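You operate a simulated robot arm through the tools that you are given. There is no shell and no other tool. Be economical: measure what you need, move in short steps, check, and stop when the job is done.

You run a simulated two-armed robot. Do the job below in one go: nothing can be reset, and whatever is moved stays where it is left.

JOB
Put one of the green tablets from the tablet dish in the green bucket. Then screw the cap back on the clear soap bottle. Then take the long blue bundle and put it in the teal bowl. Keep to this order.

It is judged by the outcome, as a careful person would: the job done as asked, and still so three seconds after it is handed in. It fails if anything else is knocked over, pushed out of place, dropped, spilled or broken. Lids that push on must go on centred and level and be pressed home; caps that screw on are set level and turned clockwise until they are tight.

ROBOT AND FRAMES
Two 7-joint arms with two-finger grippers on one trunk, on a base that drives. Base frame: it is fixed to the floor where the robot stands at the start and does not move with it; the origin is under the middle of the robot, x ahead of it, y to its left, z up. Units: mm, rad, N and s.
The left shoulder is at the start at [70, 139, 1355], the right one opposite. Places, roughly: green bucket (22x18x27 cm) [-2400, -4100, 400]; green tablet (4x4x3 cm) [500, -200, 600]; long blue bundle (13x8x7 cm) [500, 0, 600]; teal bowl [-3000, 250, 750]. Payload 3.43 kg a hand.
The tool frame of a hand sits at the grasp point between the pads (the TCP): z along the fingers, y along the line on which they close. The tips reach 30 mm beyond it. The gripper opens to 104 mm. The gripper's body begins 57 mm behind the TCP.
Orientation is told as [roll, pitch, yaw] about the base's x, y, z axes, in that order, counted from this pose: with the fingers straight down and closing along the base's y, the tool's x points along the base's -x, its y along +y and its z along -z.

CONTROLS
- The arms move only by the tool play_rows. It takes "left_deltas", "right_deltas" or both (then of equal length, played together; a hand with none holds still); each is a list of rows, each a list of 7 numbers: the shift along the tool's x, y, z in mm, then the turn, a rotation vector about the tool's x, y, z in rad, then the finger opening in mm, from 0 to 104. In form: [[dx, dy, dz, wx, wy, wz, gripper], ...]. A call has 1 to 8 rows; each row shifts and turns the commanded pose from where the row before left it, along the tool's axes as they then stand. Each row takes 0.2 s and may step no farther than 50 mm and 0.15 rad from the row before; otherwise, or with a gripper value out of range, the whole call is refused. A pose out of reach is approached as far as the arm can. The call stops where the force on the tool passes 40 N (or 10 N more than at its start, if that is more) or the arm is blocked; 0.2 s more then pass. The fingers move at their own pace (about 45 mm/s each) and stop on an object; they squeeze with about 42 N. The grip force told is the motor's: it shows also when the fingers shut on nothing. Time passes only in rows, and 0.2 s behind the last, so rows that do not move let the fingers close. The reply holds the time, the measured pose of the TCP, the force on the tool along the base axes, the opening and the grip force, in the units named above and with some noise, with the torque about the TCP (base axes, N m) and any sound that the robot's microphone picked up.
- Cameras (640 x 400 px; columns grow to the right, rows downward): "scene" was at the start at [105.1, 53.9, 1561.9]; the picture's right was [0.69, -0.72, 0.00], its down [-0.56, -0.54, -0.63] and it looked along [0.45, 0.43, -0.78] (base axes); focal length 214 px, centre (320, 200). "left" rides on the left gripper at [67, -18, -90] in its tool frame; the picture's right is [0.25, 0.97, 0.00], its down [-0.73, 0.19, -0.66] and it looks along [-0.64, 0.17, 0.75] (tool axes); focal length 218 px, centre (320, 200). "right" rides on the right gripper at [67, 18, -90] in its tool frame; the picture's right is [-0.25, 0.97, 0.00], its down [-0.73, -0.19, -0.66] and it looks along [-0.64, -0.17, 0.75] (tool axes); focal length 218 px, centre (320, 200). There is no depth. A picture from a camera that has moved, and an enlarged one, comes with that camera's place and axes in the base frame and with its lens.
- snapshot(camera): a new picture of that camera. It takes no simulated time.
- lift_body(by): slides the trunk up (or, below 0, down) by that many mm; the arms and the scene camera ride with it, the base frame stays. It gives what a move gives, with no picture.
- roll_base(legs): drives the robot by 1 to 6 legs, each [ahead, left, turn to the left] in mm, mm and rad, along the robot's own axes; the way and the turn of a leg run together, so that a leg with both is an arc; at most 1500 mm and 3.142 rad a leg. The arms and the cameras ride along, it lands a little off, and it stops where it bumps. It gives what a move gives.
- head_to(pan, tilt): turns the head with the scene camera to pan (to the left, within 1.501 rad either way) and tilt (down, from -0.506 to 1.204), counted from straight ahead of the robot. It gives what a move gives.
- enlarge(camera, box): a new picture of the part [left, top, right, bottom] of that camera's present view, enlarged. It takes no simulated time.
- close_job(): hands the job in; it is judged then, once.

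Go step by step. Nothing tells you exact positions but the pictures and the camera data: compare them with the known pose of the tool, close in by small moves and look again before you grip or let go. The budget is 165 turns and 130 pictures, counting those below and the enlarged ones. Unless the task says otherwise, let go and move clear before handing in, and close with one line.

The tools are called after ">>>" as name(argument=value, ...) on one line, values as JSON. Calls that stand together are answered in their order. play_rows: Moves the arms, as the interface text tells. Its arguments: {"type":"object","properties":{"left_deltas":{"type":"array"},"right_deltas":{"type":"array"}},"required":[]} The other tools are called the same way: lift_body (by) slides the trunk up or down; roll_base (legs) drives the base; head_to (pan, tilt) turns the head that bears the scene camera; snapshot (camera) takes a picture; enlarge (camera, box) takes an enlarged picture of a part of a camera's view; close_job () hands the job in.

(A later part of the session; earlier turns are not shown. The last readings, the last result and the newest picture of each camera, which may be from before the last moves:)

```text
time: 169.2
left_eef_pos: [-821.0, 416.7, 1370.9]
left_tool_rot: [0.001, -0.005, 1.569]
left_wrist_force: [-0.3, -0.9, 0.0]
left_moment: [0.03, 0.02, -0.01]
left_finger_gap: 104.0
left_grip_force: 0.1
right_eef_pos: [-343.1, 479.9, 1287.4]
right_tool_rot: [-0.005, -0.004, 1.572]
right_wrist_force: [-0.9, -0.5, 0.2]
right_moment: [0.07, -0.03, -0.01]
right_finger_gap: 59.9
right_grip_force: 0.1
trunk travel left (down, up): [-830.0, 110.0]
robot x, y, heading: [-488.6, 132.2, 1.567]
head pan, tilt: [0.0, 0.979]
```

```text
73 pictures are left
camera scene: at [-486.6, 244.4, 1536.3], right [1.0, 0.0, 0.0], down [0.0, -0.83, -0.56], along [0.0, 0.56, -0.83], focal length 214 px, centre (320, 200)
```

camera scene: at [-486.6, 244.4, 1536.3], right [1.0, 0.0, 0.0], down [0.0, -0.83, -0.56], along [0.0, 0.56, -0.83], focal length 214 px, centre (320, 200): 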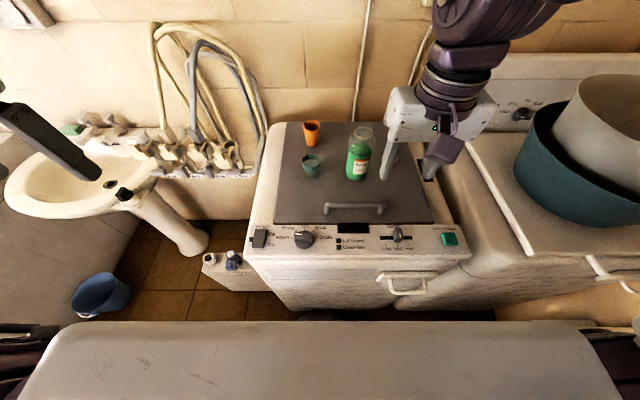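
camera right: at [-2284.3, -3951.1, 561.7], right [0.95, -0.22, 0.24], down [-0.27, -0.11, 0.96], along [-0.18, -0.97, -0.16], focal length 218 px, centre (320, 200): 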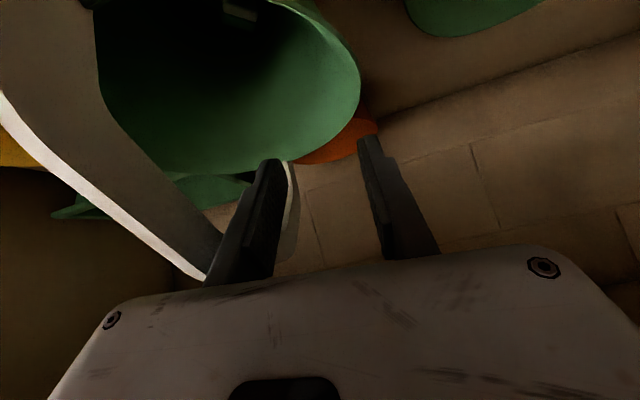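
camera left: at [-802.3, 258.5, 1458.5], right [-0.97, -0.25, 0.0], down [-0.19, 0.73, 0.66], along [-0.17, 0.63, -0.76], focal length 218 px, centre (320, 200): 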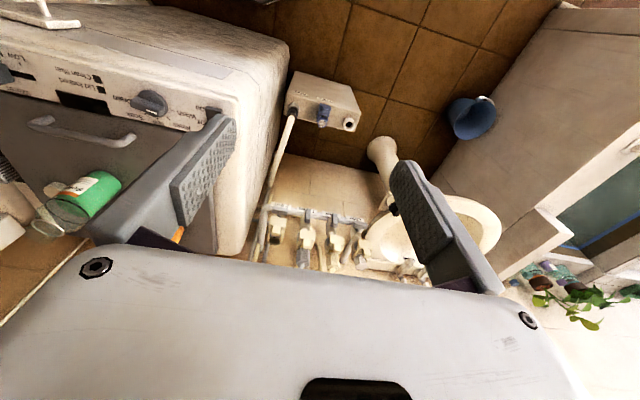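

>>> roll_base(legs=[[30, 0, 0]])

>>> play_rows(right_deltas=[[-40, -10, 0, 0, 0, 0, 80], [-40, -10, 0, 0, 0, 0, 80], [-40, -15, 0, 0, 0, 0, 80], [-40, -15, 0, 0, 0, 0, 80]])

>>> snapshot(camera="right")

```text
time: 170.1
left_eef_pos: [-820.2, 433.4, 1369.0]
left_tool_rot: [0.002, 0.004, 1.57]
left_wrist_force: [0.0, 0.3, -0.1]
left_moment: [-0.04, 0.01, 0.0]
left_finger_gap: 103.7
left_grip_force: 0.1
right_eef_pos: [-342.5, 496.1, 1284.7]
right_tool_rot: [-0.005, 0.002, 1.572]
right_wrist_force: [0.4, 0.2, 0.2]
right_moment: [-0.02, -0.02, -0.01]
right_finger_gap: 60.1
right_grip_force: 0.0
trunk travel left (down, up): [-830.0, 110.0]
robot x, y, heading: [-487.2, 139.2, 1.572]
head pan, tilt: [0.0, 0.979]
stopped in leg 1: the robot was blocked; the commanded pose is now the measured one
```

```text
time: 171.1
left_eef_pos: [-822.5, 431.7, 1368.4]
left_tool_rot: [0.001, 0.001, 1.569]
left_wrist_force: [0.3, -0.2, 0.0]
left_moment: [0.02, -0.01, 0.02]
left_finger_gap: 104.3
left_grip_force: 0.1
right_eef_pos: [-381.7, 586.2, 1264.8]
right_tool_rot: [-0.005, 0.003, 1.566]
right_wrist_force: [0.3, 0.1, 0.0]
right_moment: [-0.01, -0.01, -0.01]
right_finger_gap: 79.8
right_grip_force: 0.0
right hand out of reach, approached as far as the arm can: row 1, 2, 3, 4
trunk travel left (down, up): [-830.0, 110.0]
robot x, y, heading: [-483.5, 137.8, 1.565]
head pan, tilt: [0.0, 0.979]
```

```text
72 pictures are left
camera right: at [-399.0, 520.5, 1354.4], right [-0.97, 0.26, -0.01], down [0.19, 0.73, 0.66], along [0.17, 0.63, -0.75], focal length 218 px, centre (320, 200)
```

right: 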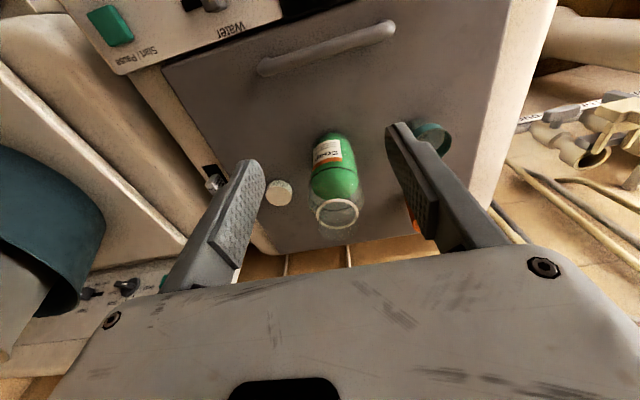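

The base stops at y≈137, so a vertical tool falls ~45 mm short of the bottle from here. Turning left ~60° brings the right shoulder closer; I'll back off, shift right, turn, and close in again.

>>> roll_base(legs=[[-80, 0, 0], [0, -145, 0], [0, 0, 1.05]])

>>> roll_base(legs=[[20, -35, 0], [20, -35, 0]])

>>> head_to(pan=-1.0, tilt=0.8)

>>> snapshot(camera="scene")

```text
time: 175.8
left_eef_pos: [-763.9, -85.5, 1369.6]
left_tool_rot: [0.002, 0.0, 2.619]
left_wrist_force: [-0.2, -0.4, 0.6]
left_moment: [-0.01, 0.0, 0.03]
left_finger_gap: 104.1
left_grip_force: 0.1
right_eef_pos: [-677.8, 373.5, 1264.3]
right_tool_rot: [-0.005, -0.002, 2.615]
right_wrist_force: [0.3, -0.2, -0.2]
right_moment: [-0.03, 0.0, 0.02]
right_finger_gap: 80.0
right_grip_force: 0.1
trunk travel left (down, up): [-830.0, 110.0]
robot x, y, heading: [-342.5, 57.8, 2.613]
head pan, tilt: [0.0, 0.979]
```

```text
time: 177.1
left_eef_pos: [-763.5, -14.8, 1367.9]
left_tool_rot: [-0.004, -0.001, 2.617]
left_wrist_force: [-0.1, -1.4, -0.2]
left_moment: [0.09, 0.0, 0.0]
left_finger_gap: 104.2
left_grip_force: 0.0
right_eef_pos: [-677.0, 443.6, 1267.0]
right_tool_rot: [-0.011, -0.002, 2.618]
right_wrist_force: [0.6, -1.0, -0.3]
right_moment: [0.1, 0.01, 0.01]
right_finger_gap: 79.8
right_grip_force: 0.1
trunk travel left (down, up): [-830.0, 110.0]
robot x, y, heading: [-344.9, 140.5, 2.621]
head pan, tilt: [0.0, 0.979]
```

```text
time: 178.4
left_eef_pos: [-763.9, -6.6, 1369.3]
left_tool_rot: [-0.001, 0.001, 2.617]
left_wrist_force: [0.2, -0.1, -0.4]
left_moment: [0.03, 0.0, 0.01]
left_finger_gap: 104.0
left_grip_force: 0.0
right_eef_pos: [-678.1, 451.9, 1265.2]
right_tool_rot: [-0.006, 0.0, 2.619]
right_wrist_force: [0.4, -0.1, -1.0]
right_moment: [0.01, -0.01, 0.01]
right_finger_gap: 79.9
right_grip_force: 0.2
trunk travel left (down, up): [-830.0, 110.0]
robot x, y, heading: [-339.6, 138.5, 2.616]
head pan, tilt: [-1.0, 0.799]
```

```text
71 pictures are left
camera scene: at [-388.6, 243.6, 1549.4], right [1.0, 0.05, 0.0], down [0.03, -0.72, -0.7], along [-0.03, 0.7, -0.72], focal length 214 px, centre (320, 200)
```

scene: 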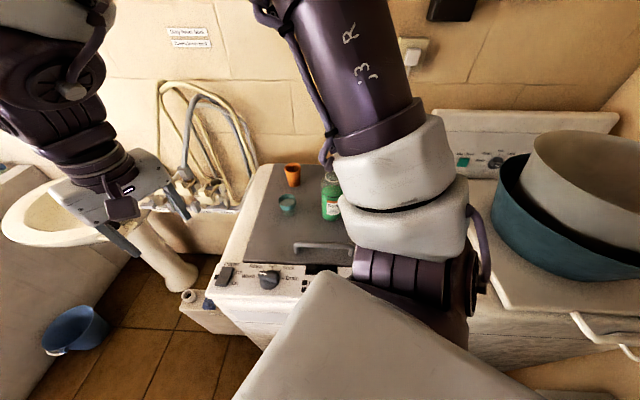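

I'm in position without bumping. I'll try 25 mm closer, then swing the right hand over toward the cap, staying above the bottle.

>>> roll_base(legs=[[12, -22, 0]])

>>> lift_body(by=40)

>>> play_rows(right_deltas=[[30, -37, 0, 0, 0, 0, 80], [30, -37, 0, 0, 0, 0, 80], [30, -37, 0, 0, 0, 0, 80], [30, -37, 0, 0, 0, 0, 80], [30, -37, 0, 0, 0, 0, 80], [30, -37, 0, 0, 0, 0, 80], [30, -37, 0, 0, 0, 0, 80], [30, -37, 0, 0, 0, 0, 80]])

>>> play_rows(right_deltas=[[0, 0, 0, 0, 0, 0.131, 80], [0, 0, 0, 0, 0, 0.131, 80], [0, 0, 0, 0, 0, 0.131, 80], [0, 0, 0, 0, 0, 0.131, 80], [0, 0, 0, 0, 0, 0.131, 80], [0, 0, 0, 0, 0, 0.131, 80], [0, 0, 0, 0, 0, 0.131, 80], [0, 0, 0, 0, 0, 0.131, 80]])

>>> snapshot(camera="right")

```text
time: 179.1
left_eef_pos: [-763.5, -6.6, 1369.4]
left_tool_rot: [-0.001, 0.001, 2.618]
left_wrist_force: [-0.5, 0.0, 0.7]
left_moment: [0.01, 0.02, -0.03]
left_finger_gap: 103.9
left_grip_force: 0.0
right_eef_pos: [-676.2, 453.4, 1265.4]
right_tool_rot: [-0.006, 0.0, 2.617]
right_wrist_force: [-0.7, -0.6, -0.8]
right_moment: [0.0, -0.03, 0.0]
right_finger_gap: 80.0
right_grip_force: 0.1
trunk travel left (down, up): [-830.0, 110.0]
robot x, y, heading: [-338.9, 136.0, 2.618]
head pan, tilt: [-1.0, 0.799]
stopped in leg 1: the robot was blocked; the commanded pose is now the measured one
```

```text
time: 179.9
left_eef_pos: [-762.8, -5.5, 1407.9]
left_tool_rot: [0.002, 0.003, 2.619]
left_wrist_force: [0.9, -0.6, -0.4]
left_moment: [-0.01, -0.03, 0.01]
left_finger_gap: 104.0
left_grip_force: 0.1
right_eef_pos: [-677.7, 453.9, 1304.7]
right_tool_rot: [-0.005, 0.001, 2.618]
right_wrist_force: [-0.9, 0.3, 0.7]
right_moment: [-0.01, 0.0, 0.0]
right_finger_gap: 80.2
right_grip_force: 0.1
trunk travel left (down, up): [-870.0, 70.0]
robot x, y, heading: [-340.9, 139.1, 2.614]
head pan, tilt: [-1.0, 0.799]
```

```text
time: 181.7
left_eef_pos: [-762.7, -5.4, 1409.3]
left_tool_rot: [0.002, 0.0, 2.617]
left_wrist_force: [-0.3, 0.1, -0.1]
left_moment: [0.01, 0.02, -0.01]
left_finger_gap: 103.8
left_grip_force: 0.1
right_eef_pos: [-465.2, 468.8, 1357.9]
right_tool_rot: [-0.005, -0.001, 2.614]
right_wrist_force: [0.7, -0.7, -0.2]
right_moment: [0.04, 0.04, 0.0]
right_finger_gap: 80.1
right_grip_force: 0.1
right hand out of reach, approached as far as the arm can: row 1, 2, 3, 4, 5, 6, 7, 8
trunk travel left (down, up): [-870.0, 70.0]
robot x, y, heading: [-340.3, 137.8, 2.619]
head pan, tilt: [-1.0, 0.799]
```

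```text
time: 183.5
left_eef_pos: [-763.1, -4.2, 1409.1]
left_tool_rot: [0.0, 0.003, 2.618]
left_wrist_force: [0.9, -0.5, -0.5]
left_moment: [0.03, -0.01, -0.01]
left_finger_gap: 104.3
left_grip_force: 0.0
right_eef_pos: [-465.8, 468.8, 1358.1]
right_tool_rot: [-0.003, -0.003, 1.566]
right_wrist_force: [-0.1, -0.5, 0.7]
right_moment: [-0.01, -0.01, 0.01]
right_finger_gap: 80.1
right_grip_force: 0.0
trunk travel left (down, up): [-870.0, 70.0]
robot x, y, heading: [-340.4, 138.2, 2.618]
head pan, tilt: [-1.0, 0.799]
```

```text
70 pictures are left
camera right: at [-482.8, 402.0, 1447.6], right [-0.97, 0.26, 0.0], down [0.19, 0.73, 0.66], along [0.17, 0.64, -0.75], focal length 218 px, centre (320, 200)
```

right: 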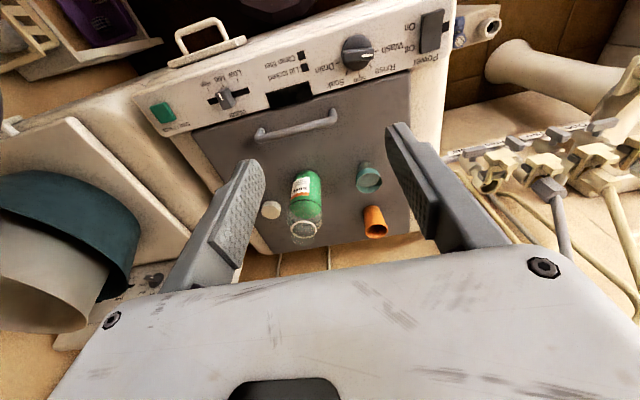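

The arm lagged in this posture. I'll try smaller steps from here to see how far it really gets.

>>> play_rows(right_deltas=[[-20, -20, 20, 0, 0, 0, 80], [-20, -20, 20, 0, 0, 0, 80], [-20, -20, 20, 0, 0, 0, 80], [-20, -10, 20, 0, 0, 0, 80], [-20, -10, 0, 0, 0, 0, 80], [-20, -10, 0, 0, 0, 0, 80]])

>>> snapshot(camera="scene")

```text
time: 184.9
left_eef_pos: [-764.1, -4.4, 1408.8]
left_tool_rot: [0.004, 0.0, 2.617]
left_wrist_force: [0.2, -0.2, -0.5]
left_moment: [-0.02, -0.03, 0.04]
left_finger_gap: 103.9
left_grip_force: 0.0
right_eef_pos: [-426.2, 602.3, 1286.9]
right_tool_rot: [-0.004, -0.005, 1.569]
right_wrist_force: [0.4, 0.7, 1.1]
right_moment: [0.02, -0.01, -0.01]
right_finger_gap: 80.0
right_grip_force: 0.0
right hand out of reach, approached as far as the arm can: row 1, 2, 3, 5, 6
trunk travel left (down, up): [-870.0, 70.0]
robot x, y, heading: [-337.1, 138.4, 2.617]
head pan, tilt: [-1.0, 0.799]
```

```text
69 pictures are left
camera scene: at [-389.1, 245.4, 1589.2], right [1.0, 0.05, 0.0], down [0.03, -0.72, -0.7], along [-0.03, 0.7, -0.72], focal length 214 px, centre (320, 200)
```

scene: 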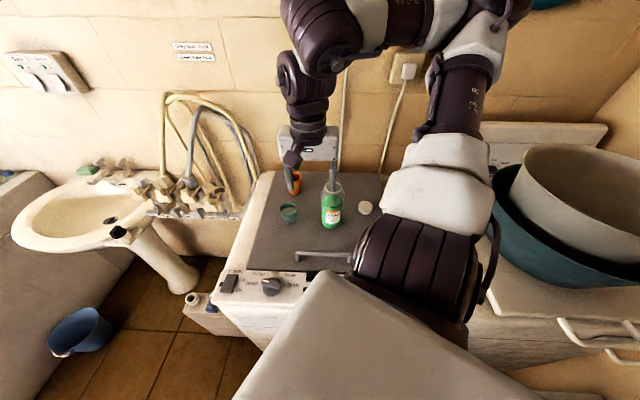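

>>> play_rows(right_deltas=[[0, 0, 25, 0, 0, 0, 80], [0, 0, 25, 0, 0, 0, 80], [-15, -20, 0, 0, 0, 0, 80], [-15, -20, 0, 0, 0, 0, 80], [-15, -15, 0, 0, 0, 0, 80], [-15, 0, 0, 0, 0, 0, 80], [-15, 0, 0, 0, 0, 0, 80], [-10, 0, 0, 0, 0, 0, 80]])

>>> snapshot(camera="right")

```text
time: 186.7
left_eef_pos: [-764.6, -4.3, 1408.5]
left_tool_rot: [0.001, 0.002, 2.618]
left_wrist_force: [-0.2, -0.2, 0.3]
left_moment: [0.01, -0.01, 0.0]
left_finger_gap: 104.1
left_grip_force: 0.0
right_eef_pos: [-432.7, 643.5, 1230.6]
right_tool_rot: [-0.001, -0.005, 1.569]
right_wrist_force: [-0.4, 0.1, 0.2]
right_moment: [-0.02, -0.03, -0.01]
right_finger_gap: 80.1
right_grip_force: 0.1
right hand out of reach, approached as far as the arm can: row 3, 4, 5, 6, 7, 8
trunk travel left (down, up): [-870.0, 70.0]
robot x, y, heading: [-341.0, 141.3, 2.617]
head pan, tilt: [-1.0, 0.799]
```

```text
68 pictures are left
camera right: at [-449.8, 577.7, 1321.0], right [-0.97, 0.26, 0.0], down [0.19, 0.73, 0.66], along [0.17, 0.64, -0.75], focal length 218 px, centre (320, 200)
```

right: 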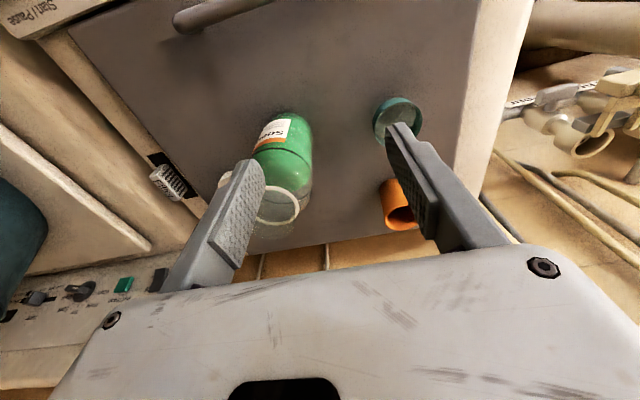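

The limit is sideways reach at this heading. I'll raise the trunk and use a milder turn (heading ≈125°) with the base shifted left.

>>> lift_body(by=65)

>>> roll_base(legs=[[62, 58, 0], [0, 0, -0.437]])

>>> snapshot(camera="right")

```text
time: 187.8
left_eef_pos: [-763.3, -4.6, 1474.2]
left_tool_rot: [0.003, 0.003, 2.618]
left_wrist_force: [-0.6, -0.4, 0.8]
left_moment: [0.0, 0.0, -0.01]
left_finger_gap: 103.9
left_grip_force: 0.1
right_eef_pos: [-432.4, 642.9, 1296.6]
right_tool_rot: [-0.001, -0.006, 1.568]
right_wrist_force: [-0.6, 0.2, 0.1]
right_moment: [-0.01, -0.01, 0.02]
right_finger_gap: 79.8
right_grip_force: 0.0
trunk travel left (down, up): [-935.0, 5.0]
robot x, y, heading: [-342.7, 139.9, 2.619]
head pan, tilt: [-1.0, 0.799]
```

```text
time: 190.1
left_eef_pos: [-866.8, 166.6, 1473.3]
left_tool_rot: [0.003, 0.0, 2.181]
left_wrist_force: [0.1, -0.1, -0.7]
left_moment: [-0.05, 0.01, 0.0]
left_finger_gap: 104.1
left_grip_force: 0.0
right_eef_pos: [-293.1, 615.5, 1296.8]
right_tool_rot: [-0.004, -0.005, 1.135]
right_wrist_force: [0.3, 0.3, 0.7]
right_moment: [-0.03, 0.04, -0.02]
right_finger_gap: 80.0
right_grip_force: 0.1
trunk travel left (down, up): [-935.0, 5.0]
robot x, y, heading: [-420.0, 119.4, 2.181]
head pan, tilt: [-1.0, 0.799]
```

```text
67 pictures are left
camera right: at [-337.1, 562.7, 1386.3], right [-0.77, 0.64, 0.0], down [0.48, 0.58, 0.66], along [0.42, 0.51, -0.75], focal length 218 px, centre (320, 200)
```

right: 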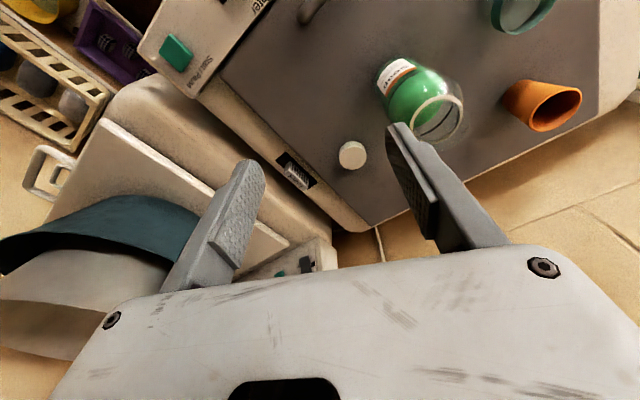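

The cap shows at about [−252,762]. I'll close in with the base, lower the trunk for cap height, and move the hand toward the cap in small steps.

>>> roll_base(legs=[[13, -9, 0]])

>>> lift_body(by=-90)

>>> play_rows(right_deltas=[[-20, -4, 0, 0, 0, 0, 80], [-20, -4, 5, 0, 0, 0, 80], [-20, -4, 10, 0, 0, 0, 80], [-20, -4, 15, 0, 0, 0, 80], [-20, -4, 15, 0, 0, 0, 80], [-20, 0, 15, 0, 0, 0, 80]])

>>> snapshot(camera="right")

```text
time: 190.9
left_eef_pos: [-865.9, 178.3, 1474.4]
left_tool_rot: [0.001, -0.001, 2.184]
left_wrist_force: [0.2, -0.9, 0.0]
left_moment: [0.0, 0.0, 0.0]
left_finger_gap: 104.3
left_grip_force: 0.1
right_eef_pos: [-292.8, 628.3, 1298.8]
right_tool_rot: [0.001, -0.006, 1.135]
right_wrist_force: [-0.2, -0.2, -0.8]
right_moment: [0.04, 0.03, 0.0]
right_finger_gap: 80.0
right_grip_force: 0.1
trunk travel left (down, up): [-935.0, 5.0]
robot x, y, heading: [-422.5, 134.9, 2.182]
head pan, tilt: [-1.0, 0.799]
```

```text
time: 192.1
left_eef_pos: [-867.1, 182.3, 1383.7]
left_tool_rot: [0.002, 0.002, 2.184]
left_wrist_force: [-0.9, 0.3, -0.3]
left_moment: [-0.03, 0.0, 0.02]
left_finger_gap: 103.9
left_grip_force: 0.0
right_eef_pos: [-294.4, 629.5, 1206.4]
right_tool_rot: [-0.001, -0.005, 1.133]
right_wrist_force: [0.2, -0.7, 0.4]
right_moment: [-0.02, 0.02, 0.01]
right_finger_gap: 79.8
right_grip_force: 0.0
trunk travel left (down, up): [-845.0, 95.0]
robot x, y, heading: [-427.2, 134.7, 2.182]
head pan, tilt: [-1.0, 0.799]
```

```text
time: 193.5
left_eef_pos: [-867.4, 182.5, 1383.0]
left_tool_rot: [0.003, 0.0, 2.184]
left_wrist_force: [-0.2, 0.2, 0.1]
left_moment: [-0.03, 0.0, -0.01]
left_finger_gap: 104.1
left_grip_force: 0.1
right_eef_pos: [-277.5, 706.5, 1137.6]
right_tool_rot: [-0.003, -0.007, 1.132]
right_wrist_force: [0.2, 0.4, -0.5]
right_moment: [-0.02, -0.02, -0.02]
right_finger_gap: 80.1
right_grip_force: 0.1
right hand out of reach, approached as far as the arm can: row 1, 2, 3, 5, 6
trunk travel left (down, up): [-845.0, 95.0]
robot x, y, heading: [-422.1, 135.1, 2.187]
head pan, tilt: [-1.0, 0.799]
```

```text
66 pictures are left
camera right: at [-321.4, 654.7, 1227.4], right [-0.77, 0.64, 0.0], down [0.48, 0.58, 0.66], along [0.43, 0.51, -0.75], focal length 218 px, centre (320, 200)
```

right: 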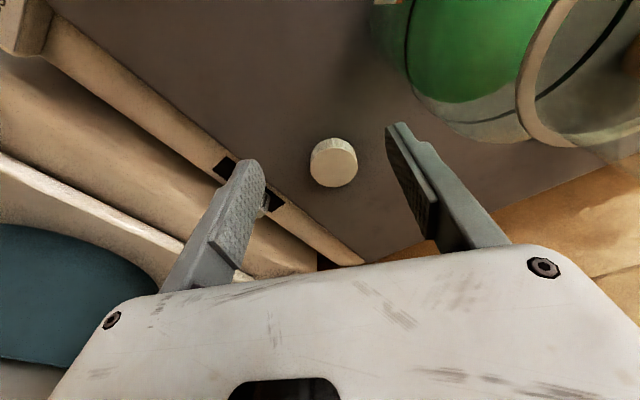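

The hand reaches y≈706 vertically, enough for the bottle. For the cap I'll tilt 0.2 rad about the closing axis and move in above it.

>>> play_rows(right_deltas=[[0, 0, 0, 0, -0.1, 0, 80], [0, 0, 0, 0, -0.1, 0, 80], [-15, 0, 16, 0, 0, 0, 80], [-15, 0, 16, 0, 0, 0, 80], [-13, 0, 16, 0, 0, 0, 80], [0, 0, 10, 0, 0, 0, 80]])

>>> snapshot(camera="right")

```text
time: 194.9
left_eef_pos: [-867.9, 183.2, 1383.4]
left_tool_rot: [0.003, 0.001, 2.182]
left_wrist_force: [0.6, -1.1, 0.2]
left_moment: [0.03, -0.01, 0.0]
left_finger_gap: 104.1
left_grip_force: 0.2
right_eef_pos: [-262.6, 748.2, 1089.3]
right_tool_rot: [-0.003, -0.208, 1.131]
right_wrist_force: [0.5, 0.5, 0.9]
right_moment: [-0.01, 0.0, -0.02]
right_finger_gap: 80.0
right_grip_force: 0.0
right hand out of reach, approached as far as the arm can: row 5
trunk travel left (down, up): [-845.0, 95.0]
robot x, y, heading: [-423.7, 137.7, 2.179]
head pan, tilt: [-1.0, 0.799]
```

```text
65 pictures are left
camera right: at [-314.1, 680.1, 1163.3], right [-0.77, 0.64, 0.05], down [0.42, 0.44, 0.79], along [0.48, 0.63, -0.61], focal length 218 px, centre (320, 200)
```

right: 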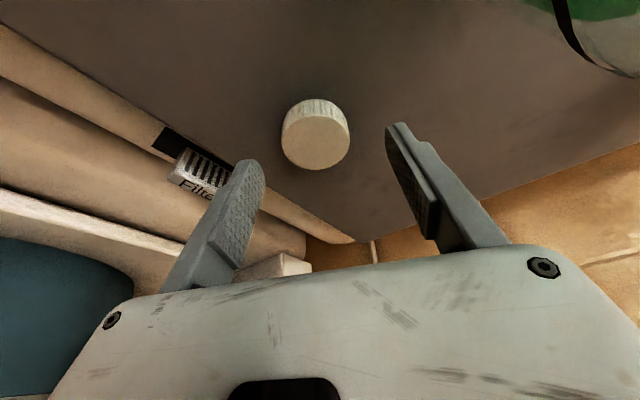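

The cap top is at [−249,763,~1021], about 53 mm wide. I'll shift and descend.

>>> play_rows(right_deltas=[[-3.5, -6, 15, 0, 0, 0, 80], [0, 0, 15, 0, 0, 0, 80], [0, 0, 10, 0, 0, 0, 80], [0, 0, 0, 0, 0, 0, 80]])

>>> snapshot(camera="right")

```text
time: 195.9
left_eef_pos: [-867.5, 182.0, 1383.2]
left_tool_rot: [0.002, 0.001, 2.183]
left_wrist_force: [0.4, -0.7, 0.9]
left_moment: [0.01, 0.0, 0.03]
left_finger_gap: 103.9
left_grip_force: 0.0
right_eef_pos: [-263.9, 744.8, 1053.5]
right_tool_rot: [-0.005, -0.207, 1.131]
right_wrist_force: [-0.8, 0.0, -0.1]
right_moment: [0.03, -0.01, 0.03]
right_finger_gap: 79.9
right_grip_force: 0.1
right hand out of reach, approached as far as the arm can: row 1, 2
trunk travel left (down, up): [-845.0, 95.0]
robot x, y, heading: [-422.8, 132.4, 2.183]
head pan, tilt: [-1.0, 0.799]
```

```text
64 pictures are left
camera right: at [-315.2, 677.4, 1126.5], right [-0.77, 0.64, 0.05], down [0.42, 0.44, 0.79], along [0.48, 0.63, -0.61], focal length 218 px, centre (320, 200)
```

right: 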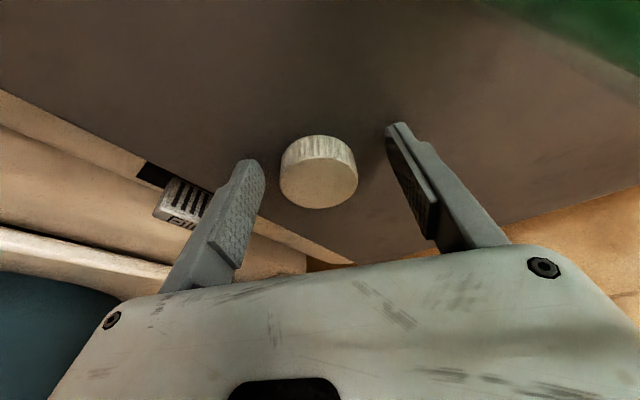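

Lateral alignment is fine; I need ~15 mm more forward, so I'll add tilt and descend.

>>> play_rows(right_deltas=[[0, 0, 0, 0, -0.1, 0, 80], [-5, -2, 3, 0, -0.03, 0, 80], [-5, 0, 5, 0, 0, 0, 80], [0, 0, 5, 0, 0, 0, 80], [0, 0, 0, 0, 0, 0, 80]])

>>> snapshot(camera="right")

```text
time: 197.0
left_eef_pos: [-867.6, 175.2, 1384.6]
left_tool_rot: [-0.001, -0.003, 2.183]
left_wrist_force: [0.1, -0.4, -0.2]
left_moment: [-0.05, -0.01, 0.02]
left_finger_gap: 104.2
left_grip_force: 0.1
right_eef_pos: [-255.7, 756.4, 1050.0]
right_tool_rot: [0.001, -0.35, 1.137]
right_wrist_force: [0.6, -12.5, 35.9]
right_moment: [-1.04, -1.36, -0.38]
right_finger_gap: 75.6
right_grip_force: 0.0
trunk travel left (down, up): [-845.0, 95.0]
robot x, y, heading: [-426.2, 135.3, 2.182]
head pan, tilt: [-1.0, 0.799]
stopped in row 5 (right hand): the force on the tool passed its limit at 44 N (the readings are from after the stop); the commanded pose is now the measured one
```

```text
63 pictures are left
camera right: at [-310.5, 679.6, 1112.6], right [-0.78, 0.62, 0.09], down [0.37, 0.34, 0.87], along [0.51, 0.71, -0.49], focal length 218 px, centre (320, 200)
```

right: 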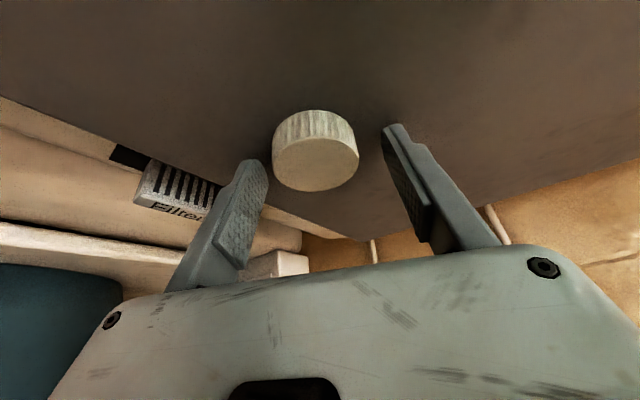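

The right finger touched the lid at tip z≈1022, so the lid is at ~1020 and the cap top at ~1038, centre [−258,752]. I'll lift 4 mm, back up ~9 mm, and view.

>>> play_rows(right_deltas=[[0, 0, -5, 0, 0, 0, 80], [8, -3, -2, 0, 0, 0, 76], [0, 0, 0, 0, 0, 0, 76]])

>>> snapshot(camera="right")

```text
time: 197.8
left_eef_pos: [-867.6, 181.2, 1384.1]
left_tool_rot: [0.001, -0.001, 2.183]
left_wrist_force: [-0.3, -0.4, 0.5]
left_moment: [0.01, -0.01, -0.01]
left_finger_gap: 104.0
left_grip_force: 0.1
right_eef_pos: [-257.1, 750.6, 1050.2]
right_tool_rot: [0.001, -0.346, 1.134]
right_wrist_force: [2.5, 5.7, 18.0]
right_moment: [-0.02, -0.68, 0.25]
right_finger_gap: 72.7
right_grip_force: 0.1
trunk travel left (down, up): [-845.0, 95.0]
robot x, y, heading: [-425.2, 135.4, 2.18]
head pan, tilt: [-1.0, 0.799]
```

```text
62 pictures are left
camera right: at [-311.5, 673.6, 1112.5], right [-0.78, 0.62, 0.09], down [0.37, 0.34, 0.86], along [0.51, 0.7, -0.49], focal length 218 px, centre (320, 200)
```

right: 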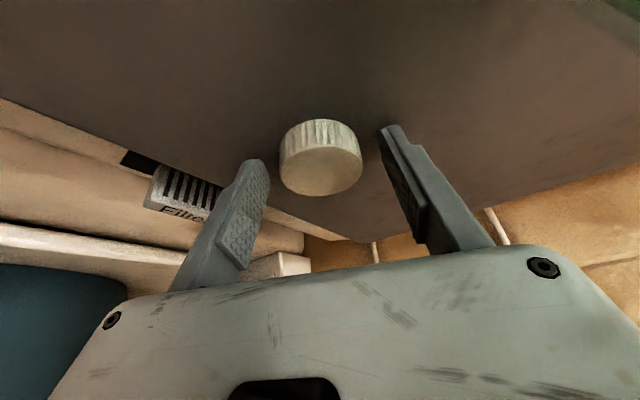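

>>> play_rows(right_deltas=[[-1.5, -2, -4, 0, 0, 0, 72], [0, 0, 0, 0, 0, 0, 72]])

>>> enlarge(camera="right", box=[220, 90, 420, 215])

```text
time: 198.4
left_eef_pos: [-866.6, 182.6, 1383.4]
left_tool_rot: [0.001, 0.001, 2.183]
left_wrist_force: [0.9, -0.7, 1.1]
left_moment: [0.0, 0.0, -0.01]
left_finger_gap: 103.8
left_grip_force: 0.2
right_eef_pos: [-253.6, 748.6, 1052.4]
right_tool_rot: [0.001, -0.342, 1.135]
right_wrist_force: [0.4, 0.1, -0.3]
right_moment: [0.04, 0.0, 0.02]
right_finger_gap: 72.2
right_grip_force: 0.1
trunk travel left (down, up): [-845.0, 95.0]
robot x, y, heading: [-427.9, 132.5, 2.179]
head pan, tilt: [-1.0, 0.799]
```

```text
3.20 times, centred on (320, 152) of right
camera zoom: at [-308.4, 672.7, 1115.6], right [-0.78, 0.62, 0.08], down [0.37, 0.34, 0.86], along [0.51, 0.7, -0.5], focal length 698 px, centre (320, 352)
```

zoom: 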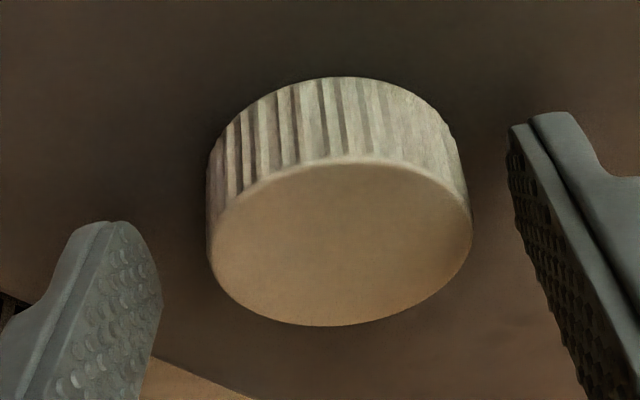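

Clear of contact and centred around the cap. I'll close on it.

>>> play_rows(right_deltas=[[2, 0, -0.7, 0, 0, 0, 60], [0, 0, 0, 0, 0, 0, 40], [0, 0, 0, 0, 0, 0, 35], [0, 0, 0, 0, 0, 0, 35], [0, 0, 0, 0, 0, 0, 35]])

>>> enlarge(camera="right", box=[220, 90, 420, 215])

```text
time: 199.6
left_eef_pos: [-868.0, 182.1, 1384.8]
left_tool_rot: [0.001, 0.003, 2.183]
left_wrist_force: [-0.2, -1.1, -0.5]
left_moment: [0.03, 0.02, 0.0]
left_finger_gap: 104.0
left_grip_force: 0.1
right_eef_pos: [-254.8, 747.8, 1053.7]
right_tool_rot: [-0.001, -0.342, 1.135]
right_wrist_force: [-0.9, 0.4, 0.4]
right_moment: [0.02, 0.02, 0.0]
right_finger_gap: 46.8
right_grip_force: 41.5
trunk travel left (down, up): [-845.0, 95.0]
robot x, y, heading: [-422.1, 136.4, 2.183]
head pan, tilt: [-1.0, 0.799]
```

```text
3.20 times, centred on (320, 152) of right
camera zoom: at [-309.5, 671.8, 1116.1], right [-0.78, 0.62, 0.09], down [0.37, 0.34, 0.86], along [0.51, 0.7, -0.5], focal length 698 px, centre (320, 352)
```

zoom: 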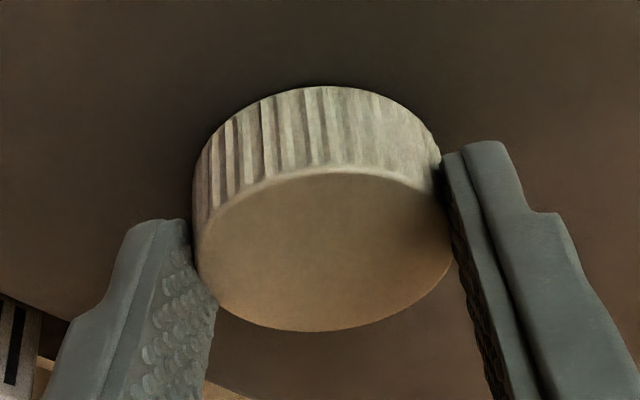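

Gripped at 46.8 mm. I'll lift it, raise the trunk, and check.

>>> play_rows(right_deltas=[[-6.8, 0, -18.8, 0, 0, 0, 35], [-6.8, 0, -18.8, 0, 0, 0, 35], [-10, 0, -28, 0, 0, 0, 35]])

>>> lift_body(by=92)

>>> play_rows(right_deltas=[[-8, 0, -22, 0, 0, 0, 35], [-8, 0, -22, 0, 0, 0, 35], [0, 0, 0, 0, 0, 0, 35]])

>>> snapshot(camera="right")

```text
time: 200.4
left_eef_pos: [-868.3, 182.1, 1382.8]
left_tool_rot: [-0.001, -0.001, 2.183]
left_wrist_force: [-0.4, 0.5, 0.3]
left_moment: [0.01, -0.04, 0.0]
left_finger_gap: 104.1
left_grip_force: 0.1
right_eef_pos: [-255.6, 746.7, 1124.6]
right_tool_rot: [0.001, -0.344, 1.135]
right_wrist_force: [-0.6, 0.3, -0.1]
right_moment: [-0.01, -0.02, -0.01]
right_finger_gap: 46.9
right_grip_force: 42.1
trunk travel left (down, up): [-845.0, 95.0]
robot x, y, heading: [-424.8, 131.4, 2.187]
head pan, tilt: [-1.0, 0.799]
```

```text
time: 201.7
left_eef_pos: [-867.2, 182.8, 1474.7]
left_tool_rot: [0.001, 0.002, 2.183]
left_wrist_force: [-0.3, 0.2, 0.0]
left_moment: [-0.01, -0.03, -0.03]
left_finger_gap: 104.0
left_grip_force: 0.0
right_eef_pos: [-255.3, 748.7, 1214.8]
right_tool_rot: [0.001, -0.341, 1.135]
right_wrist_force: [-0.2, 0.2, -1.1]
right_moment: [0.0, -0.01, -0.02]
right_finger_gap: 46.9
right_grip_force: 42.3
trunk travel left (down, up): [-937.0, 3.0]
robot x, y, heading: [-424.5, 131.4, 2.182]
head pan, tilt: [-1.0, 0.799]
```

```text
time: 202.5
left_eef_pos: [-867.2, 183.1, 1475.5]
left_tool_rot: [0.003, 0.003, 2.182]
left_wrist_force: [0.4, 0.6, -0.1]
left_moment: [0.02, -0.03, 0.0]
left_finger_gap: 103.8
left_grip_force: 0.0
right_eef_pos: [-254.9, 749.3, 1260.9]
right_tool_rot: [0.0, -0.343, 1.134]
right_wrist_force: [0.0, -0.4, -0.7]
right_moment: [-0.03, 0.03, 0.01]
right_finger_gap: 46.8
right_grip_force: 42.3
trunk travel left (down, up): [-937.0, 3.0]
robot x, y, heading: [-424.7, 135.1, 2.178]
head pan, tilt: [-1.0, 0.799]
```

```text
59 pictures are left
camera right: at [-309.8, 672.8, 1323.9], right [-0.78, 0.62, 0.09], down [0.37, 0.34, 0.86], along [0.51, 0.7, -0.5], focal length 218 px, centre (320, 200)
```

right: 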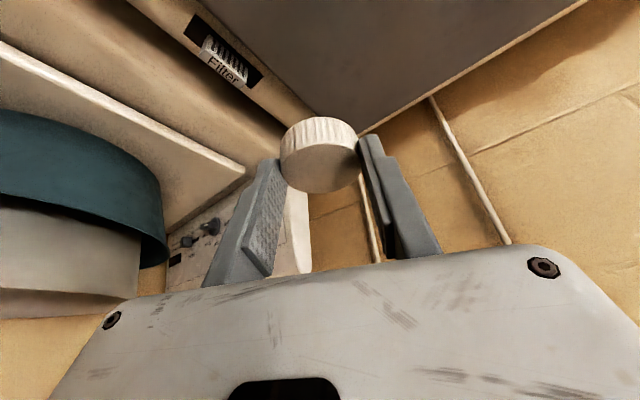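

The cap is held firmly. I'll move it over the bottle, keeping the same tilt so the cap stays level.

>>> play_rows(right_deltas=[[30, 30, -10.7, 0, 0, 0, 35], [30, 30, -10.7, 0, 0, 0, 35], [30, 30, -10.7, 0, 0, 0, 35], [0, 0, 0, 0, 0, 0, 35]])

>>> snapshot(camera="right")

>>> head_to(pan=-0.55, tilt=0.55)

>>> snapshot(camera="scene")

```text
time: 203.5
left_eef_pos: [-867.0, 183.0, 1477.2]
left_tool_rot: [0.001, 0.0, 2.184]
left_wrist_force: [-1.0, 0.0, 0.1]
left_moment: [0.02, 0.04, 0.0]
left_finger_gap: 103.9
left_grip_force: 0.2
right_eef_pos: [-377.2, 700.3, 1262.5]
right_tool_rot: [0.002, -0.341, 1.134]
right_wrist_force: [0.6, 0.7, 0.7]
right_moment: [0.01, 0.01, -0.01]
right_finger_gap: 46.9
right_grip_force: 42.8
trunk travel left (down, up): [-937.0, 3.0]
robot x, y, heading: [-427.6, 134.1, 2.182]
head pan, tilt: [-1.0, 0.799]
```

```text
58 pictures are left
camera right: at [-431.2, 623.9, 1324.4], right [-0.78, 0.62, 0.09], down [0.37, 0.34, 0.86], along [0.51, 0.7, -0.5], focal length 218 px, centre (320, 200)
```

right: 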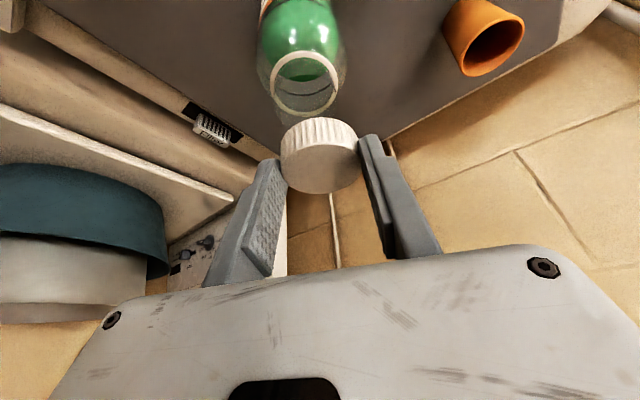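

```text
time: 204.4
left_eef_pos: [-866.6, 183.7, 1475.7]
left_tool_rot: [0.003, 0.001, 2.183]
left_wrist_force: [-0.2, -0.2, 0.6]
left_moment: [0.01, 0.04, 0.0]
left_finger_gap: 104.0
left_grip_force: 0.0
right_eef_pos: [-376.4, 700.3, 1261.5]
right_tool_rot: [-0.001, -0.343, 1.135]
right_wrist_force: [0.4, 0.1, 0.7]
right_moment: [-0.03, 0.02, -0.01]
right_finger_gap: 47.3
right_grip_force: 42.5
trunk travel left (down, up): [-937.0, 3.0]
robot x, y, heading: [-426.1, 135.4, 2.179]
head pan, tilt: [-0.55, 0.55]
```

```text
57 pictures are left
camera scene: at [-458.5, 266.8, 1677.6], right [1.0, 0.06, 0.0], down [0.03, -0.52, -0.85], along [-0.05, 0.85, -0.52], focal length 214 px, centre (320, 200)
```

scene: 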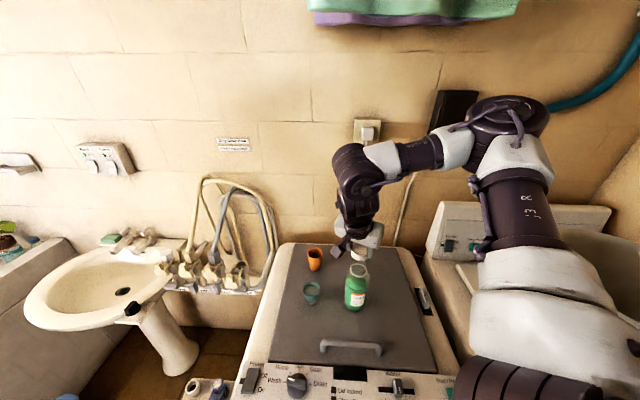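

>>> enlarge(camera="scene", box=[310, 220, 406, 280])

>>> enlarge(camera="right", box=[240, 30, 400, 130])

```text
6.67 times, centred on (358, 250) of scene
camera zoom: at [-458.5, 266.8, 1677.6], right [1.0, 0.06, 0.0], down [0.03, -0.52, -0.85], along [-0.05, 0.85, -0.52], focal length 1430 px, centre (67, -133)
```

zoom: 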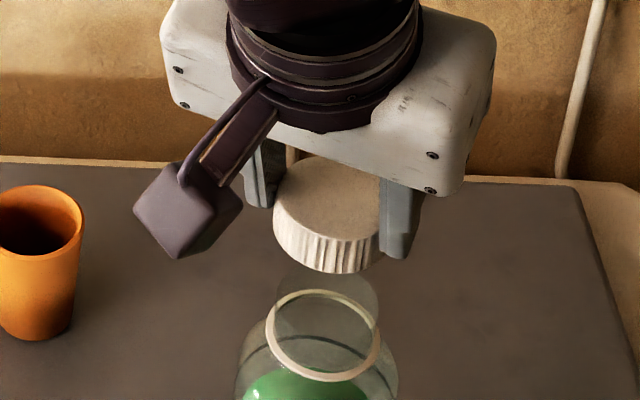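

```text
4.00 times, centred on (320, 80) of right
camera zoom: at [-431.6, 624.2, 1324.6], right [-0.78, 0.62, 0.09], down [0.37, 0.34, 0.86], along [0.51, 0.7, -0.5], focal length 873 px, centre (320, 680)
```

zoom: 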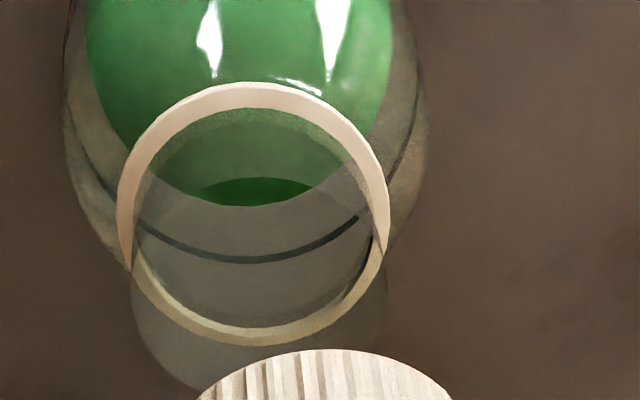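

The bottle neck axis is at about [−371,701], collar z≈1168, neck top ≈1190. I'll shift the cap by (+2.5,−6) and lower it to just above the neck to compare again.

>>> play_rows(right_deltas=[[4.1, -4.8, -1.5, 0, 0, 0, 35], [4, 0, 11.3, 0, 0, 0, 35], [4, 0, 11.3, 0, 0, 0, 35], [0, 0, 0, 0, 0, 0, 35]])

>>> enlarge(camera="scene", box=[318, 225, 398, 275])

>>> enlarge(camera="right", box=[220, 70, 420, 195])

```text
time: 205.4
left_eef_pos: [-868.2, 183.0, 1474.6]
left_tool_rot: [0.002, 0.003, 2.182]
left_wrist_force: [-0.6, 1.0, 0.2]
left_moment: [0.02, 0.0, -0.01]
left_finger_gap: 103.9
left_grip_force: 0.1
right_eef_pos: [-375.3, 694.6, 1238.1]
right_tool_rot: [0.002, -0.342, 1.134]
right_wrist_force: [0.3, 0.2, 0.8]
right_moment: [0.01, 0.0, 0.0]
right_finger_gap: 46.8
right_grip_force: 41.9
trunk travel left (down, up): [-937.0, 3.0]
robot x, y, heading: [-426.3, 139.2, 2.184]
head pan, tilt: [-0.55, 0.55]
```

```text
8.00 times, centred on (358, 250) of scene
camera zoom: at [-459.0, 266.5, 1677.7], right [1.0, 0.06, 0.0], down [0.03, -0.52, -0.85], along [-0.05, 0.85, -0.52], focal length 1716 px, centre (16, -200)
```

zoom: 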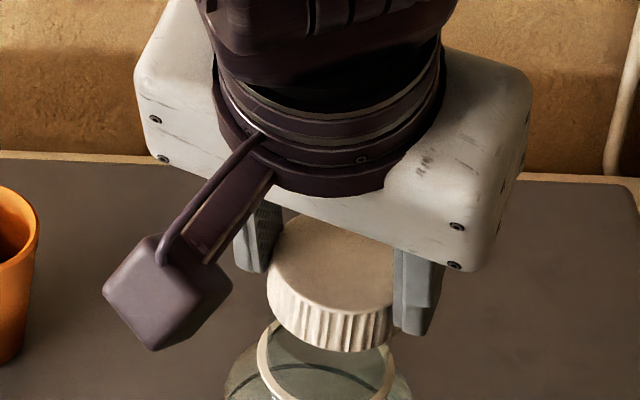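

```text
3.20 times, centred on (320, 132) of right
camera zoom: at [-429.7, 617.6, 1300.7], right [-0.78, 0.62, 0.09], down [0.37, 0.34, 0.86], along [0.51, 0.7, -0.5], focal length 698 px, centre (320, 416)
```

zoom: 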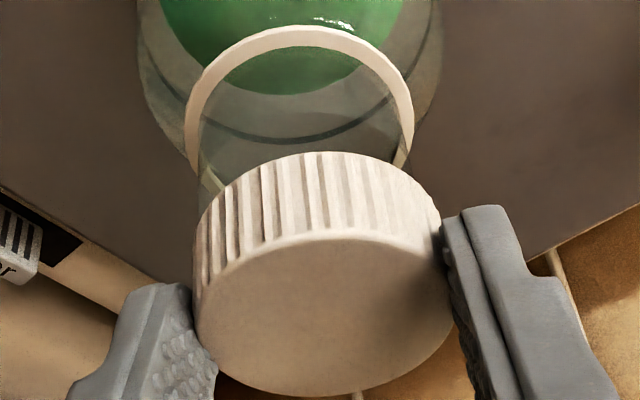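

Two triangulations agree: bottle axis [−370.6,701.4], cap axis [−374,699]. I'll shift (+3.4,+2.4) and lower gently, watching the force.

>>> play_rows(right_deltas=[[-3.4, -2.1, 1.2, 0, 0, 0, 35], [2.4, 0, 6.6, 0, 0, 0, 35], [1, 0, 2.8, 0, 0, 0, 35], [1, 0, 2.8, 0, 0, 0, 35], [0, 0, 0, 0, 0, 0, 35]])

>>> enlarge(camera="scene", box=[318, 225, 398, 275])

>>> enlarge(camera="right", box=[220, 70, 420, 195])

```text
time: 206.6
left_eef_pos: [-866.4, 179.1, 1477.4]
left_tool_rot: [0.0, 0.001, 2.183]
left_wrist_force: [0.5, 1.0, 0.2]
left_moment: [-0.05, 0.01, -0.01]
left_finger_gap: 103.7
left_grip_force: 0.1
right_eef_pos: [-372.4, 695.9, 1230.4]
right_tool_rot: [0.01, -0.355, 1.133]
right_wrist_force: [2.9, -3.1, 29.4]
right_moment: [-0.49, -0.39, -0.01]
right_finger_gap: 47.0
right_grip_force: 42.2
trunk travel left (down, up): [-937.0, 3.0]
robot x, y, heading: [-423.4, 135.8, 2.18]
head pan, tilt: [-0.55, 0.55]
stopped in row 5 (right hand): the force on the tool passed its limit at 42 N (the readings are from after the stop); the commanded pose is now the measured one
```

```text
8.00 times, centred on (358, 250) of scene
camera zoom: at [-458.3, 263.5, 1678.0], right [1.0, 0.06, 0.0], down [0.03, -0.52, -0.85], along [-0.05, 0.85, -0.52], focal length 1716 px, centre (16, -200)
```

zoom: 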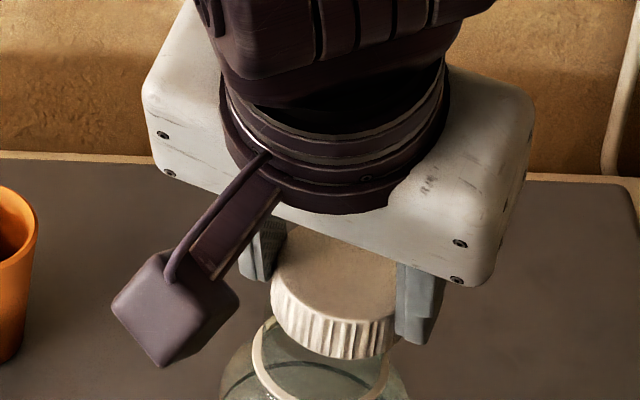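

```text
3.20 times, centred on (320, 132) of right
camera zoom: at [-426.2, 618.9, 1291.7], right [-0.78, 0.62, 0.1], down [0.37, 0.33, 0.87], along [0.51, 0.71, -0.49], focal length 698 px, centre (320, 416)
```

zoom: 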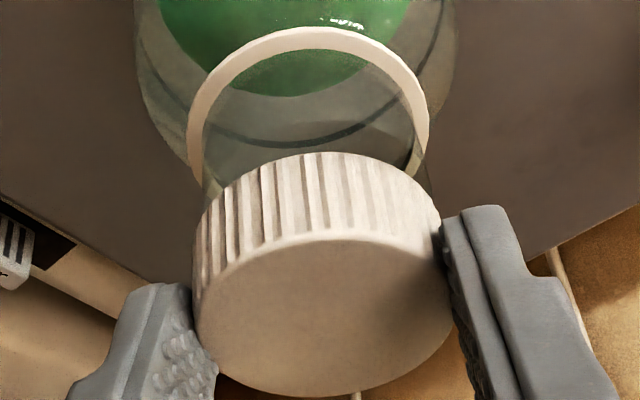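

The cap touched the neck's rim early; the moments and the picture say the cap is ~4–5 mm too far back (+y). I'll lift 5 mm, shift 4 mm toward −y, and try again.

>>> play_rows(right_deltas=[[-1.7, 0, -4.7, 0, 0, 0, 35], [3.4, -1.7, -1.2, 0, 0, 0, 35], [1, 0, 2.8, 0, 0, 0, 35], [0, 0, 0, 0, 0, 0, 35]])

>>> play_rows(right_deltas=[[0.7, 0, 1.9, 0, 0, 0, 35], [0.7, 0, 1.9, 0, 0, 0, 35], [0.35, 0, 0.95, 0, 0, 0, 35]])

>>> enlarge(camera="right", box=[220, 70, 420, 195])

```text
time: 207.6
left_eef_pos: [-868.0, 182.5, 1475.9]
left_tool_rot: [0.001, 0.002, 2.184]
left_wrist_force: [1.1, 0.0, -0.3]
left_moment: [-0.01, 0.03, -0.01]
left_finger_gap: 103.7
left_grip_force: 0.1
right_eef_pos: [-373.8, 692.9, 1230.6]
right_tool_rot: [0.006, -0.351, 1.133]
right_wrist_force: [0.6, 0.2, 14.1]
right_moment: [-0.03, 0.01, 0.01]
right_finger_gap: 47.1
right_grip_force: 41.5
trunk travel left (down, up): [-937.0, 3.0]
robot x, y, heading: [-426.9, 131.4, 2.18]
head pan, tilt: [-0.55, 0.55]
```

```text
time: 208.3
left_eef_pos: [-867.0, 180.0, 1475.4]
left_tool_rot: [0.0, 0.0, 2.184]
left_wrist_force: [-0.3, 0.0, 0.4]
left_moment: [0.01, 0.0, -0.01]
left_finger_gap: 103.9
left_grip_force: 0.0
right_eef_pos: [-373.2, 693.9, 1230.4]
right_tool_rot: [0.016, -0.359, 1.13]
right_wrist_force: [3.6, -2.1, 30.1]
right_moment: [-0.48, -0.36, 0.01]
right_finger_gap: 46.5
right_grip_force: 42.3
trunk travel left (down, up): [-937.0, 3.0]
robot x, y, heading: [-421.8, 138.1, 2.182]
head pan, tilt: [-0.55, 0.55]
stopped in row 3 (right hand): the force on the tool passed its limit at 42 N (the readings are from after the stop); the commanded pose is now the measured one
```

```text
3.20 times, centred on (320, 132) of right
camera zoom: at [-427.1, 615.9, 1291.1], right [-0.78, 0.62, 0.1], down [0.37, 0.32, 0.87], along [0.51, 0.71, -0.48], focal length 698 px, centre (320, 416)
```

zoom: 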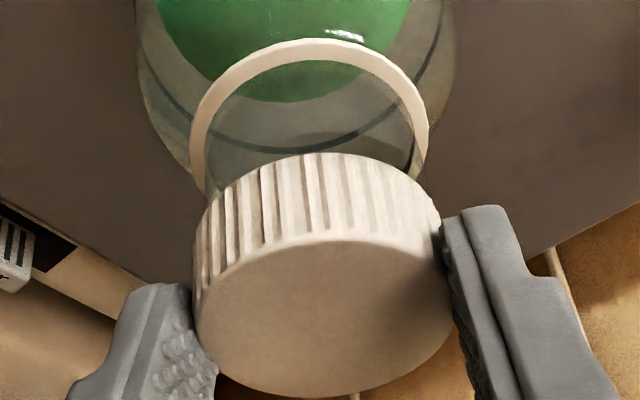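

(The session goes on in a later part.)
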